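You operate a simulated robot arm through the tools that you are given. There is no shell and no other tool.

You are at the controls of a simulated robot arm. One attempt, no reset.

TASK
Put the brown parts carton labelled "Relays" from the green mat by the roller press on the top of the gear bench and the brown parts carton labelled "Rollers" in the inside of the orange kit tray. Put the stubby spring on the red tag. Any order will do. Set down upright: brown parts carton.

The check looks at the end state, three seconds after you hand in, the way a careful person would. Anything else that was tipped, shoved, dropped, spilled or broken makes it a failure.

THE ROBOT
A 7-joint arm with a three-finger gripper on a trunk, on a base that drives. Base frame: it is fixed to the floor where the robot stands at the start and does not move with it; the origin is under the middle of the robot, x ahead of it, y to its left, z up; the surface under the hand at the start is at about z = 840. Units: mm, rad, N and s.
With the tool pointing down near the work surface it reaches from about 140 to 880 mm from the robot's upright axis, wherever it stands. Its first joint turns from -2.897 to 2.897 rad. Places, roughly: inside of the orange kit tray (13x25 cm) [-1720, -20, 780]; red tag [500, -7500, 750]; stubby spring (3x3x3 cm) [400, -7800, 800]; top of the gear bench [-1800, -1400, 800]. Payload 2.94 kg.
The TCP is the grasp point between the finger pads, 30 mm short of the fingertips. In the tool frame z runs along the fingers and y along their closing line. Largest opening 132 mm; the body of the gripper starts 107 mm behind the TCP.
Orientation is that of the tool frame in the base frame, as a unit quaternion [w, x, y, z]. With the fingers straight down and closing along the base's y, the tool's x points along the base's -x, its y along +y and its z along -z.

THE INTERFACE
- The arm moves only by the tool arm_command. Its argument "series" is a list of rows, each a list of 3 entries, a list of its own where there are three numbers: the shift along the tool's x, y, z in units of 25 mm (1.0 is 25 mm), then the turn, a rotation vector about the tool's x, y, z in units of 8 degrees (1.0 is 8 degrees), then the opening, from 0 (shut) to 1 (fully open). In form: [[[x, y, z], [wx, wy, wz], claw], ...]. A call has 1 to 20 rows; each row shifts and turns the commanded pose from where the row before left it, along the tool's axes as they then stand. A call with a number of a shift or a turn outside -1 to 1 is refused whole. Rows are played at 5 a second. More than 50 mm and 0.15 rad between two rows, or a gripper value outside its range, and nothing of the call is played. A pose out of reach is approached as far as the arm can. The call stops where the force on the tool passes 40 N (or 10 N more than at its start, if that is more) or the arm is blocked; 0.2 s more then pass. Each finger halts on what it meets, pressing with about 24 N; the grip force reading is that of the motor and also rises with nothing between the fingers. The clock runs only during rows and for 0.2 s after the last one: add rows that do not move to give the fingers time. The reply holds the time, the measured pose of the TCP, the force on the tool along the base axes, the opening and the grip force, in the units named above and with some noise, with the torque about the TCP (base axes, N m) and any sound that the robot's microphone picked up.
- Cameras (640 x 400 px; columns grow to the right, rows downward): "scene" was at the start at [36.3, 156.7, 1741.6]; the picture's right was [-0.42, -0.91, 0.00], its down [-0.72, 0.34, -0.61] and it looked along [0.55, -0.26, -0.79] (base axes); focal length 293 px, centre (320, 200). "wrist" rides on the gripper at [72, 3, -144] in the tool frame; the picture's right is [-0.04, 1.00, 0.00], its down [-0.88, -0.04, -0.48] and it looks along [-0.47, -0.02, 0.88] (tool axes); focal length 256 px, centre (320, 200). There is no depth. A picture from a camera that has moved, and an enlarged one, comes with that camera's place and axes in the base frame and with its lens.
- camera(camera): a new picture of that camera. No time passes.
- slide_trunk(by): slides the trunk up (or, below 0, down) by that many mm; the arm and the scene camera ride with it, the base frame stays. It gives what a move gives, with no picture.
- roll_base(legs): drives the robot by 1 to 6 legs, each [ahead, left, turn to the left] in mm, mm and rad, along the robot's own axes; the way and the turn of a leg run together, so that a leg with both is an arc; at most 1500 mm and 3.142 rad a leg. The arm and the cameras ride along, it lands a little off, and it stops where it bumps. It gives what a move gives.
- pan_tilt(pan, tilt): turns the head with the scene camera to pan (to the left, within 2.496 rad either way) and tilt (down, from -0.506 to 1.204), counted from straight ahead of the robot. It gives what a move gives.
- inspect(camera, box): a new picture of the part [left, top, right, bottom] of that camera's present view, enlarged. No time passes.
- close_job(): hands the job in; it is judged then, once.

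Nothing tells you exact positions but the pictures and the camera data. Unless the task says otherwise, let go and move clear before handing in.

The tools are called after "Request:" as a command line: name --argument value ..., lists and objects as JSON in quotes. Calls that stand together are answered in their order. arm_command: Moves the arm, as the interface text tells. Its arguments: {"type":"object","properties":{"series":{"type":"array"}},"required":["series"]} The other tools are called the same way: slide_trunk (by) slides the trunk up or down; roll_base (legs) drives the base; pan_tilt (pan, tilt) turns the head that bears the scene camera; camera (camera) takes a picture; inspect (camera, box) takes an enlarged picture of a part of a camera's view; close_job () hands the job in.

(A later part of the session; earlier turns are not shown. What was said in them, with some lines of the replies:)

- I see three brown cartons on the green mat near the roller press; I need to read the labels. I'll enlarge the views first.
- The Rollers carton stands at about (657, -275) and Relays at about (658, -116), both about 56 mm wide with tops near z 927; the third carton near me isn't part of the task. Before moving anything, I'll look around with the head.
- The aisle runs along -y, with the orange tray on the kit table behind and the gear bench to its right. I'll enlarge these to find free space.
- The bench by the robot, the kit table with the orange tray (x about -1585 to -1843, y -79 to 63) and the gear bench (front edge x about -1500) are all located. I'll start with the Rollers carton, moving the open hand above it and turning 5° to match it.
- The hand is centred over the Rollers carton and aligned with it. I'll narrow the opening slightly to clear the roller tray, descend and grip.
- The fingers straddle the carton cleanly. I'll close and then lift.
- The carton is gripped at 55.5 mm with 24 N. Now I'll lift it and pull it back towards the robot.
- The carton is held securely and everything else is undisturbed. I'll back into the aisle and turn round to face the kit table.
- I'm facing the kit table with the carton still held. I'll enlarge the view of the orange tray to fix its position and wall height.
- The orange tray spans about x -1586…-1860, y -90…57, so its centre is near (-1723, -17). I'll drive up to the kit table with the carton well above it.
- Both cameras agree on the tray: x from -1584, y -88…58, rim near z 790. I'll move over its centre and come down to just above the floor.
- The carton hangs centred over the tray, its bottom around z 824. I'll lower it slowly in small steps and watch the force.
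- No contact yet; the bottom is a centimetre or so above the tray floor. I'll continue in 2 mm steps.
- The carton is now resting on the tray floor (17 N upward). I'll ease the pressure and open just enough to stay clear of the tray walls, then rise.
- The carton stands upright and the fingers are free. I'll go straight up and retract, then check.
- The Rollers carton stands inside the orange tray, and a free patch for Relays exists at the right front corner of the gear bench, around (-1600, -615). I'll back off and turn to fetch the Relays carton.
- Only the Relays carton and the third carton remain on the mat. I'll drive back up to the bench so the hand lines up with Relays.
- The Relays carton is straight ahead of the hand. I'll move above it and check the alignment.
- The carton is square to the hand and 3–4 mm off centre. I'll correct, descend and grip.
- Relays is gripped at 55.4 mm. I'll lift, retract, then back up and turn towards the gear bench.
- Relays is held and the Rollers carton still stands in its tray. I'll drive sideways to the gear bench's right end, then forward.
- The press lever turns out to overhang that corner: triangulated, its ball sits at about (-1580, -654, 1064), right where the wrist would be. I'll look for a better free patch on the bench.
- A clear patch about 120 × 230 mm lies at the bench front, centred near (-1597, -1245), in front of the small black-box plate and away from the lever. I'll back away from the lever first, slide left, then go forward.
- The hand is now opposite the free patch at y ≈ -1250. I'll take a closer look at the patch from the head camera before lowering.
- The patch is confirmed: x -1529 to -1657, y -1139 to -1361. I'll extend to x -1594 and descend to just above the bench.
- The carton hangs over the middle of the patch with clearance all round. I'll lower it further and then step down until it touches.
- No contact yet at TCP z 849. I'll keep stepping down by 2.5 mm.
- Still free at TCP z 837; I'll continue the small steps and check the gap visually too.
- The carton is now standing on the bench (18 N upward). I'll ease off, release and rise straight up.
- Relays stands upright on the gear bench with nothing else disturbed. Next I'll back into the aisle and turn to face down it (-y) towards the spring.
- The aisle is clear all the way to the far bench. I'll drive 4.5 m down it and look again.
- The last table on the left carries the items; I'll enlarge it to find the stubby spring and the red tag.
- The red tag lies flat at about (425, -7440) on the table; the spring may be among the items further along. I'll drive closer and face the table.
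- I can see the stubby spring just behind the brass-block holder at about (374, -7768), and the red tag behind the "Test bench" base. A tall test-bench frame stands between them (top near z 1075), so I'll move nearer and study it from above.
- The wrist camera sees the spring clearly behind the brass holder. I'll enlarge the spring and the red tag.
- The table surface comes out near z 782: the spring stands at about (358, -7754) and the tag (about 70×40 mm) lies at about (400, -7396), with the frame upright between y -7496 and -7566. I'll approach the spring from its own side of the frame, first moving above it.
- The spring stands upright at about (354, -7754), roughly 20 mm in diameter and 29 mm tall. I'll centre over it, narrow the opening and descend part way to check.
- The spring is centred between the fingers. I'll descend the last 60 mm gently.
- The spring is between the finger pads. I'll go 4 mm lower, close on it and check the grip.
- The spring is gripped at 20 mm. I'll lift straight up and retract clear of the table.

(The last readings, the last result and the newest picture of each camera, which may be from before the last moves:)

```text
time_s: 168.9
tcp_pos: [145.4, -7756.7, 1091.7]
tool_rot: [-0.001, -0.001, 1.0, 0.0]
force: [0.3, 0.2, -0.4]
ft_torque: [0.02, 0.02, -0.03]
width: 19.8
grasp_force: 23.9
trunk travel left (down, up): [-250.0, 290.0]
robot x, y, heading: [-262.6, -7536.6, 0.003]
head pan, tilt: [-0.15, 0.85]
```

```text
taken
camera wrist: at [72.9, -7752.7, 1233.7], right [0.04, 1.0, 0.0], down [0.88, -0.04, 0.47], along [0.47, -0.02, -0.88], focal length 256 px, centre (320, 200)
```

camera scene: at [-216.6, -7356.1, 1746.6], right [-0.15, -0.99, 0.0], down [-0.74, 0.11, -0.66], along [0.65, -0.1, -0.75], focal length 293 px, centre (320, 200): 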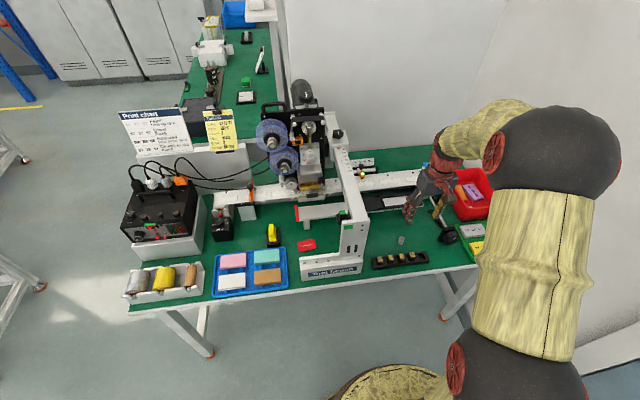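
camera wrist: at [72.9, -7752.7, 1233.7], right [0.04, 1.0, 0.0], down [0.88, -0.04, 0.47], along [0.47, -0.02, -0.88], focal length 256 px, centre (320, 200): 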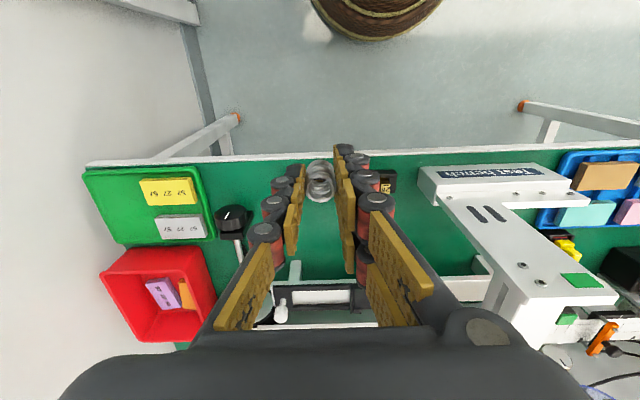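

The spring is held firmly. I'll slide the base left past the frame, keeping the hand in front of the table, so the arm comes in from the tag's side.

Request:
roll_base --legs '[[0, 315, 0]]'

Request:
camera --camera "wrist"

Request:
pan_tilt --pan -0.15 --tilt 0.9

Request:
camera --camera "scene"

```text
time_s: 171.0
tcp_pos: [144.6, -7442.6, 1093.1]
tool_rot: [-0.001, 0.0, 1.0, -0.001]
force: [0.4, 0.1, -0.1]
ft_torque: [-0.07, 0.0, 0.04]
width: 20.0
grasp_force: 24.7
trunk travel left (down, up): [-250.0, 290.0]
robot x, y, heading: [-263.9, -7222.0, 0.0]
head pan, tilt: [-0.15, 0.85]
```

```text
taken
camera wrist: at [72.6, -7439.3, 1233.8], right [0.04, 1.0, 0.0], down [0.88, -0.04, 0.47], along [0.47, -0.02, -0.88], focal length 256 px, centre (320, 200)
```

wrist: 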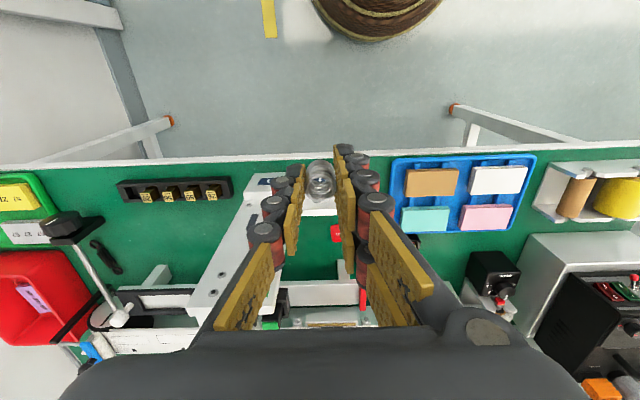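

```text
time_s: 171.7
tcp_pos: [145.0, -7441.7, 1092.2]
tool_rot: [-0.001, -0.001, 1.0, 0.0]
force: [-0.2, -0.1, -0.1]
ft_torque: [-0.03, 0.01, -0.02]
width: 20.0
grasp_force: 23.6
trunk travel left (down, up): [-250.0, 290.0]
robot x, y, heading: [-258.1, -7221.1, -0.001]
head pan, tilt: [-0.15, 0.901]
```

```text
taken
camera scene: at [-219.8, -7042.4, 1742.7], right [-0.15, -0.99, 0.0], down [-0.78, 0.12, -0.62], along [0.61, -0.09, -0.78], focal length 293 px, centre (320, 200)
```

scene: 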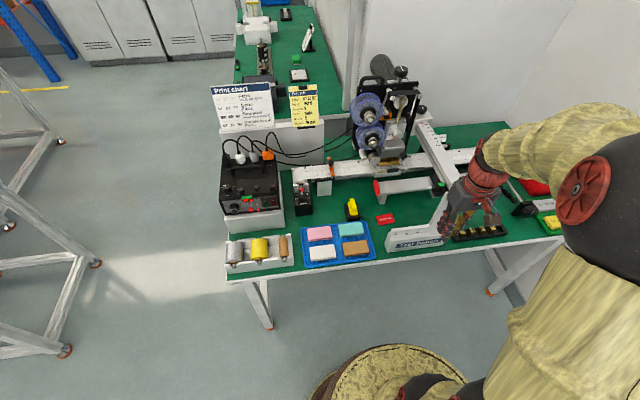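

The tag sits at about (398, -7396). I'll align the hand in y first, then extend over the low base part of the frame and check.

Request:
arm_command --series '[[[0, 0.92, 0], [0, 0, 0], 0.08], [[0, 0.92, 0], [0, 0, 0], 0.08], [[-0.92, 0, 0], [0, 0, 0], 0.08], [[-0.92, 0, 0], [0, 0, 0], 0.08], [[-0.92, 0, 0], [0, 0, 0], 0.08], [[-0.92, 0, 0], [0, 0, 0], 0.08], [[-0.92, 0, 0], [0, 0, 0], 0.08], [[-0.92, 0, 0], [0, 0, 0], 0.08], [[-0.92, 0, 0], [0, 0, 0], 0.08], [[-0.92, 0, 0], [0, 0, 0], 0.08], [[-0.92, 0, 0], [0, 0, 0], 0.08], [[0, 0, 0], [0, 0, 0], 0.08]]'

Request:
camera --camera "wrist"

Request:
inspect --camera "scene" --box '[300, 60, 540, 270]'

```text
time_s: 174.3
tcp_pos: [353.2, -7397.0, 1090.5]
tool_rot: [0.0, -0.001, 1.0, 0.0]
force: [-0.3, 0.1, 1.2]
ft_torque: [0.01, 0.0, 0.01]
width: 20.2
grasp_force: 24.0
trunk travel left (down, up): [-250.0, 290.0]
robot x, y, heading: [-260.3, -7221.0, 0.007]
head pan, tilt: [-0.15, 0.901]
```

```text
taken
camera wrist: at [279.9, -7393.3, 1232.9], right [0.04, 1.0, 0.0], down [0.88, -0.04, 0.47], along [0.47, -0.02, -0.88], focal length 256 px, centre (320, 200)
```

wrist: 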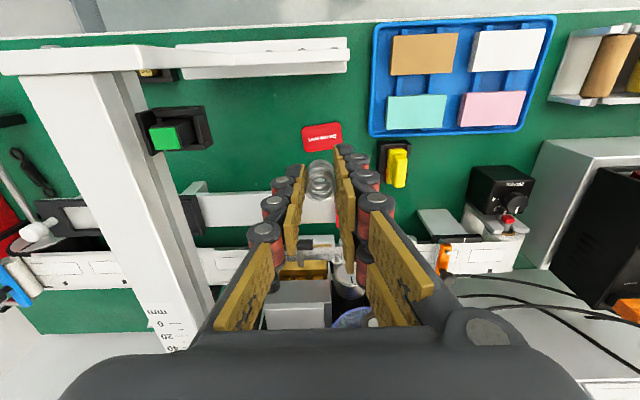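

```text
1.90 times, centred on (420, 165) of scene
camera zoom: at [-219.5, -7042.5, 1742.7], right [-0.15, -0.99, 0.0], down [-0.78, 0.12, -0.62], along [0.61, -0.09, -0.78], focal length 558 px, centre (130, 267)
```

zoom: 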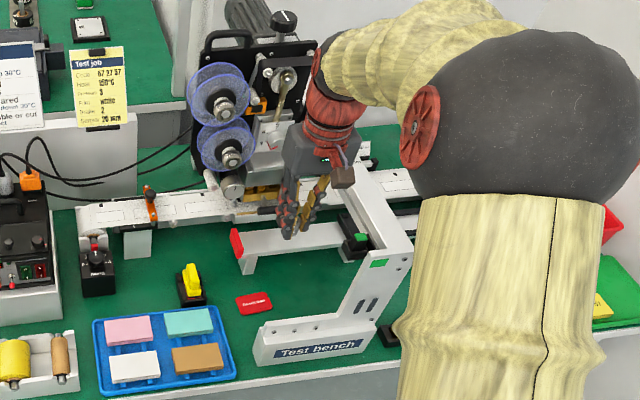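

Request:
inspect --camera "wrist" --box '[270, 100, 390, 180]'

```text
5.00 times, centred on (330, 140) of wrist
camera zoom: at [279.9, -7393.3, 1232.9], right [0.04, 1.0, 0.0], down [0.88, -0.04, 0.47], along [0.47, -0.02, -0.88], focal length 1280 px, centre (270, 500)
```

zoom: 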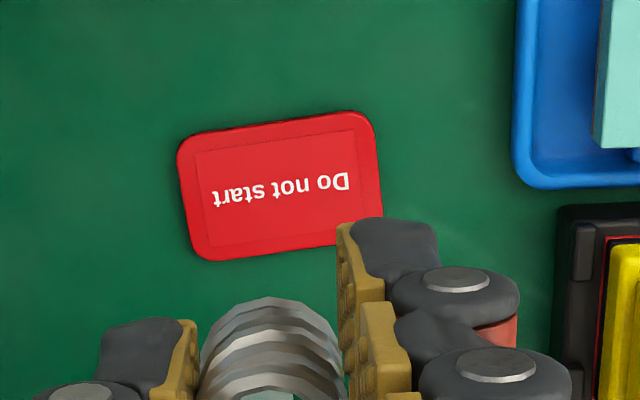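

The tag's centre is at (395, -7394). I'll move over it and descend, stopping about 20 mm above.

Request:
arm_command --series '[[[-0.86, 0.06, 0], [0, 0, 0], 0.08], [[-0.86, 0.06, 0], [0, 0, 0], 0.08], [[0, 0, 0.9], [0, 0, 0], 0.08], [[0, 0, 0.9], [0, 0, 0], 0.08], [[0, 0, 0.9], [0, 0, 0], 0.08], [[0, 0, 0.9], [0, 0, 0], 0.08], [[0, 0, 0.9], [0, 0, 0], 0.08], [[0, 0, 0.9], [0, 0, 0], 0.08], [[0, 0, 0.9], [0, 0, 0], 0.08], [[0, 0, 0.9], [0, 0, 0], 0.08], [[0, 0, 0.9], [0, 0, 0], 0.08], [[0, 0, 0.9], [0, 0, 0], 0.08], [[0, 0, 0.8], [0, 0, 0], 0.08], [[0, 0, 0], [0, 0, 0], 0.08]]'

Request:
camera --camera "wrist"

Request:
inspect --camera "scene" --box '[330, 150, 470, 260]'

```text
time_s: 177.3
tcp_pos: [394.0, -7393.0, 846.9]
tool_rot: [-0.001, -0.001, 1.0, 0.0]
force: [0.3, 0.7, -0.3]
ft_torque: [-0.02, -0.02, -0.05]
width: 20.0
grasp_force: 24.0
trunk travel left (down, up): [-250.0, 290.0]
robot x, y, heading: [-264.7, -7217.8, 0.0]
head pan, tilt: [-0.15, 0.901]
```

```text
taken
camera wrist: at [322.7, -7389.8, 988.1], right [0.04, 1.0, 0.0], down [0.88, -0.04, 0.47], along [0.47, -0.02, -0.88], focal length 256 px, centre (320, 200)
```

wrist: 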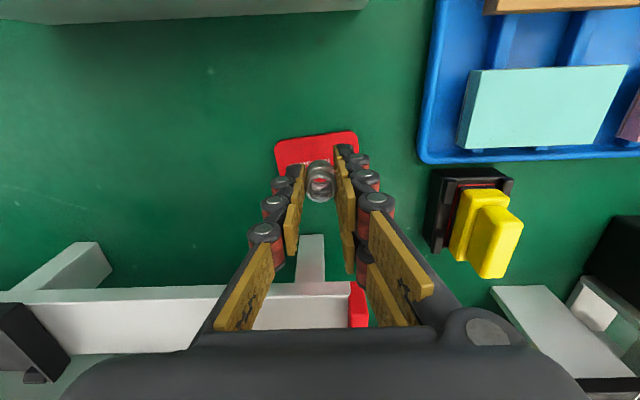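

```text
3.64 times, centred on (400, 205) of scene
camera zoom: at [-219.3, -7042.6, 1742.7], right [-0.15, -0.99, 0.0], down [-0.78, 0.12, -0.62], along [0.61, -0.09, -0.78], focal length 1066 px, centre (29, 182)
```

zoom: 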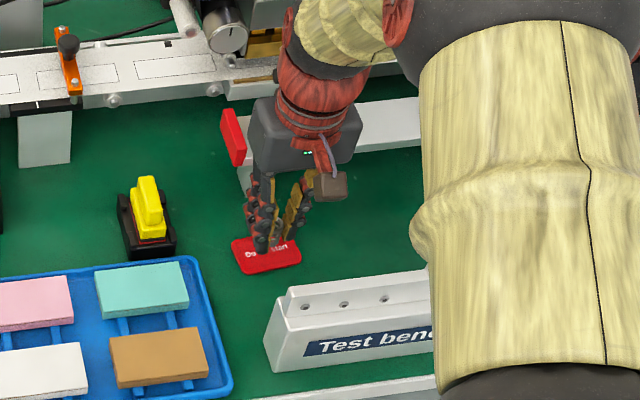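

The spring hangs right over the tag. I'll lower it in small steps until it touches.

Request:
arm_command --series '[[[0, 0, 0.4], [0, 0, 0], 0.08], [[0, 0, 0.3], [0, 0, 0], 0.08], [[0, 0, 0.1], [0, 0, 0], 0.08], [[0, 0, 0], [0, 0, 0], 0.08]]'

Request:
arm_command --series '[[[0, 0, 0.08], [0, 0, 0], 0.08], [[0, 0, 0], [0, 0, 0], 0.08]]'

Request:
camera --camera "wrist"

```text
time_s: 178.3
tcp_pos: [394.5, -7393.9, 826.5]
tool_rot: [-0.001, -0.001, 1.0, 0.0]
force: [0.7, 0.5, -0.1]
ft_torque: [-0.03, -0.01, 0.0]
width: 19.9
grasp_force: 23.9
trunk travel left (down, up): [-250.0, 290.0]
robot x, y, heading: [-263.9, -7218.8, 0.002]
head pan, tilt: [-0.15, 0.901]
```

```text
time_s: 178.9
tcp_pos: [395.8, -7393.1, 824.8]
tool_rot: [-0.001, 0.0, 1.0, 0.0]
force: [-0.6, 0.1, -0.3]
ft_torque: [0.01, -0.02, 0.0]
width: 20.1
grasp_force: 24.6
trunk travel left (down, up): [-250.0, 290.0]
robot x, y, heading: [-265.3, -7222.0, 0.001]
head pan, tilt: [-0.15, 0.901]
```

```text
taken
camera wrist: at [322.3, -7390.2, 966.2], right [0.04, 1.0, 0.0], down [0.88, -0.04, 0.47], along [0.47, -0.02, -0.88], focal length 256 px, centre (320, 200)
```

wrist: 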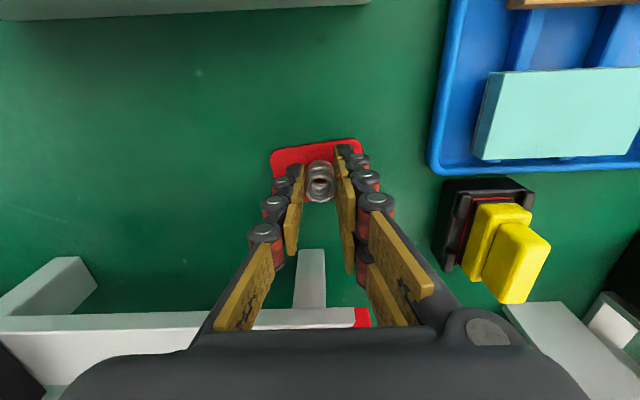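

Request:
arm_command --series '[[[0, 0, 0.06], [0, 0, 0], 0.08], [[0, 0, 0], [0, 0, 0], 0.08]]'

Request:
arm_command --series '[[[0, 0, 0.06], [0, 0, 0], 0.08], [[0, 0, 0], [0, 0, 0], 0.08]]'

```text
time_s: 179.5
tcp_pos: [394.5, -7392.9, 822.6]
tool_rot: [-0.001, -0.001, 1.0, 0.0]
force: [-0.7, 0.5, 6.5]
ft_torque: [-0.03, 0.07, -0.01]
width: 19.7
grasp_force: 24.1
trunk travel left (down, up): [-250.0, 290.0]
robot x, y, heading: [-261.7, -7220.9, -0.001]
head pan, tilt: [-0.15, 0.901]
```

```text
time_s: 180.1
tcp_pos: [395.1, -7393.2, 823.0]
tool_rot: [0.001, -0.002, 1.0, 0.0]
force: [-1.3, 0.7, 16.0]
ft_torque: [0.04, 0.06, 0.04]
width: 20.0
grasp_force: 24.1
trunk travel left (down, up): [-250.0, 290.0]
robot x, y, heading: [-261.9, -7223.5, 0.0]
head pan, tilt: [-0.15, 0.901]
```

The spring is resting on the tag (16 N). I'll ease off and open the fingers gently.

Request:
arm_command --series '[[[0, 0, -0.05], [0, 0, 0], 0.08], [[0, 0, 0], [0, 0, 0], 0.12], [[0, 0, 0], [0, 0, 0], 0.18], [[0, 0, 0], [0, 0, 0], 0.25], [[0, 0, 0], [0, 0, 0], 0.35], [[0, 0, 0], [0, 0, 0], 0.42], [[0, 0, 0], [0, 0, 0], 0.42], [[0, 0, 0], [0, 0, 0], 0.42]]'

Request:
camera --camera "wrist"

```text
time_s: 181.9
tcp_pos: [393.8, -7393.0, 821.8]
tool_rot: [-0.001, -0.001, 1.0, 0.0]
force: [0.3, 0.6, 0.3]
ft_torque: [0.0, 0.02, -0.02]
width: 55.4
grasp_force: 0.0
trunk travel left (down, up): [-250.0, 290.0]
robot x, y, heading: [-263.2, -7219.9, 0.004]
head pan, tilt: [-0.15, 0.901]
```

```text
taken
camera wrist: at [322.3, -7390.1, 964.6], right [0.04, 1.0, 0.0], down [0.88, -0.04, 0.47], along [0.47, -0.02, -0.88], focal length 256 px, centre (320, 200)
```

wrist: 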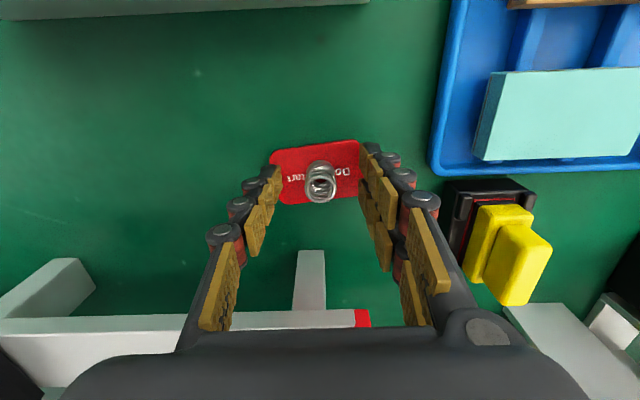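

The spring stands upright in the middle of the red tag. I'll lift straight up and then pull the hand back clear of the table.

Request:
arm_command --series '[[[0, 0, -0.4], [0, 0, 0], 0.42], [[0, 0, -0.8], [0, 0, 0], 0.42], [[0, 0, -1], [0, 0, 0], 0.42], [[0, 0, -1], [0, 0, 0], 0.42], [[0, 0, -1], [0, 0, 0], 0.42], [[0, 0, -1], [0, 0, 0], 0.42], [[0, 0, -1], [0, 0, 0], 0.42], [[0, 0, -1], [0, 0, 0], 0.42], [[0, 0, -1], [0, 0, 0], 0.42], [[0, 0, -1], [0, 0, 0], 0.42], [[0, 0, -1], [0, 0, 0], 0.42], [[0.8, 0, -0.6], [0, 0, 0], 0.42], [[1, 0, 0], [0, 0, 0], 0.42], [[1, 0, 0], [0, 0, 0], 0.42], [[1, 0, 0], [0, 0, 0], 0.42], [[1, 0, 0], [0, 0, 0], 0.42], [[1, 0, 0], [0, 0, 0], 0.42], [[1, 0, 0], [0, 0, 0], 0.42], [[1, 0, 0], [0, 0, 0], 0.42], [[0.8, 0, 0], [0, 0, 0], 0.42]]'

Request:
inspect --camera "scene" --box '[280, 120, 520, 270]'

Request:
inspect --camera "scene" --box '[360, 190, 420, 240]'

Request:
camera --camera "wrist"

```text
time_s: 186.1
tcp_pos: [180.1, -7393.2, 1092.7]
tool_rot: [0.0, -0.001, 1.0, 0.0]
force: [0.3, 0.0, -0.4]
ft_torque: [-0.04, 0.0, -0.02]
width: 55.5
grasp_force: 0.0
trunk travel left (down, up): [-250.0, 290.0]
robot x, y, heading: [-262.2, -7219.9, 0.001]
head pan, tilt: [-0.15, 0.901]
```

```text
2.67 times, centred on (400, 195) of scene
camera zoom: at [-220.2, -7042.4, 1742.7], right [-0.15, -0.99, 0.0], down [-0.78, 0.12, -0.62], along [0.61, -0.09, -0.78], focal length 781 px, centre (107, 213)
```

zoom: 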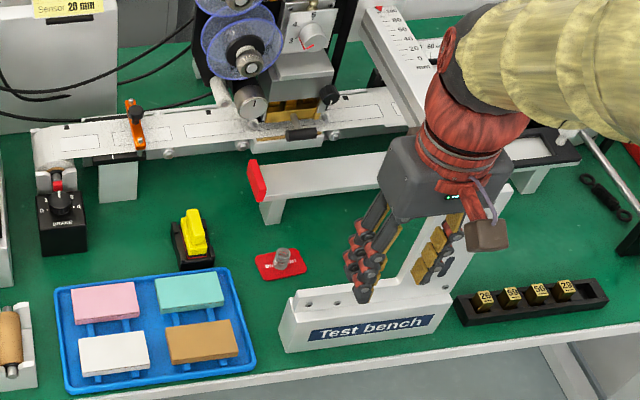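

```text
8.00 times, centred on (390, 215) of scene
camera zoom: at [-220.2, -7042.4, 1742.7], right [-0.15, -0.99, 0.0], down [-0.78, 0.12, -0.62], along [0.61, -0.09, -0.78], focal length 2344 px, centre (-240, 80)
```

zoom: 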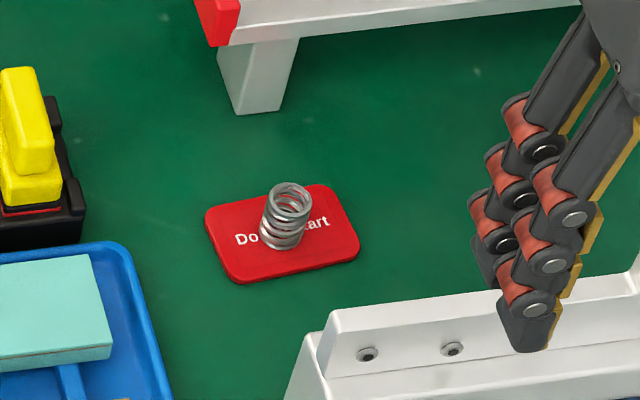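

```text
taken
camera wrist: at [107.0, -7390.3, 1235.4], right [0.04, 1.0, 0.0], down [0.88, -0.04, 0.48], along [0.47, -0.02, -0.88], focal length 256 px, centre (320, 200)
```

wrist: 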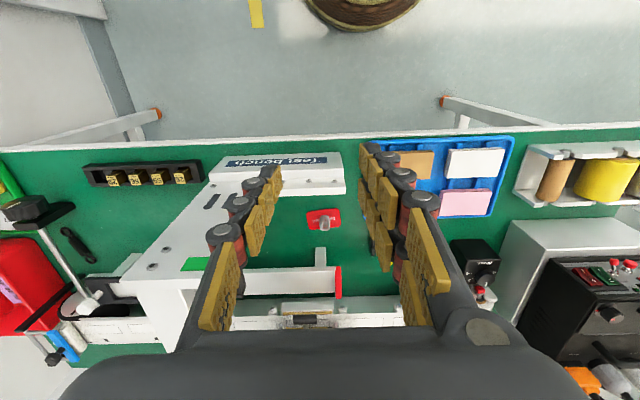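

The spring is standing on the red tag and nothing else on the table has moved; both cartons were seen upright in their places after release. I'll back the robot away from the table and take a last look.

Request:
roll_base --legs '[[-250, 0, 0]]'

Request:
pan_tilt --pan -0.15 --tilt 0.7

Request:
camera --camera "scene"

```text
time_s: 187.9
tcp_pos: [-72.4, -7392.6, 1093.0]
tool_rot: [0.0, -0.002, 1.0, 0.0]
force: [-1.0, 0.4, 0.0]
ft_torque: [0.01, 0.0, -0.04]
width: 55.5
grasp_force: 0.0
trunk travel left (down, up): [-250.0, 290.0]
robot x, y, heading: [-516.5, -7222.2, 0.001]
head pan, tilt: [-0.15, 0.901]
```

```text
time_s: 188.6
tcp_pos: [-72.3, -7395.0, 1093.1]
tool_rot: [0.0, -0.002, 1.0, 0.0]
force: [-0.3, -0.2, -0.1]
ft_torque: [-0.02, 0.04, 0.0]
width: 55.3
grasp_force: 0.0
trunk travel left (down, up): [-250.0, 290.0]
robot x, y, heading: [-513.7, -7220.9, 0.002]
head pan, tilt: [-0.15, 0.7]
```

```text
taken
camera scene: at [-462.7, -7044.3, 1758.8], right [-0.15, -0.99, 0.0], down [-0.64, 0.09, -0.76], along [0.76, -0.11, -0.64], focal length 293 px, centre (320, 200)
```

scene: 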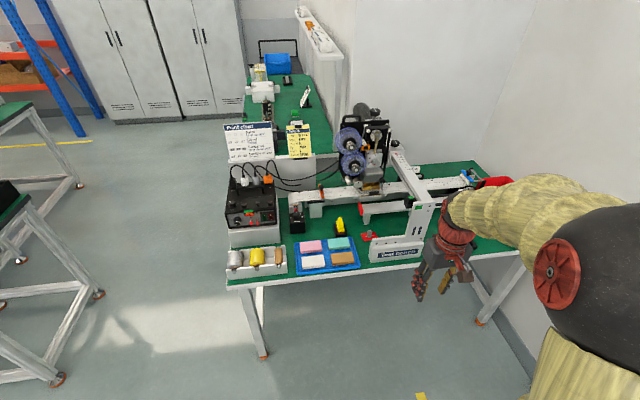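

The Rollers carton is in the orange tray, the Relays carton is on the gear bench and the spring is on the red tag. The hand is open and clear, so I'm handing the job in.

Request:
close_job

```text
The job is handed in.
```

The job is handed in, and all three items were in place when I last saw them. I haven't seen the result of the check.

- **Rollers carton:** it stands upright inside the orange kit tray, near the middle.
- **Relays carton:** it stands upright on top of the gear bench. I put it at the front, at about (-1594, -1249), because the press lever overhangs the right-hand corner I first picked.
- **Stubby spring:** it stands upright in the middle of the red tag.

I saw nothing else tipped or moved in the pictures I took after each placement. I checked each carton right after letting go but did not go back to them at the end. The gripper is open, and I backed the robot away from the last table before handing in.
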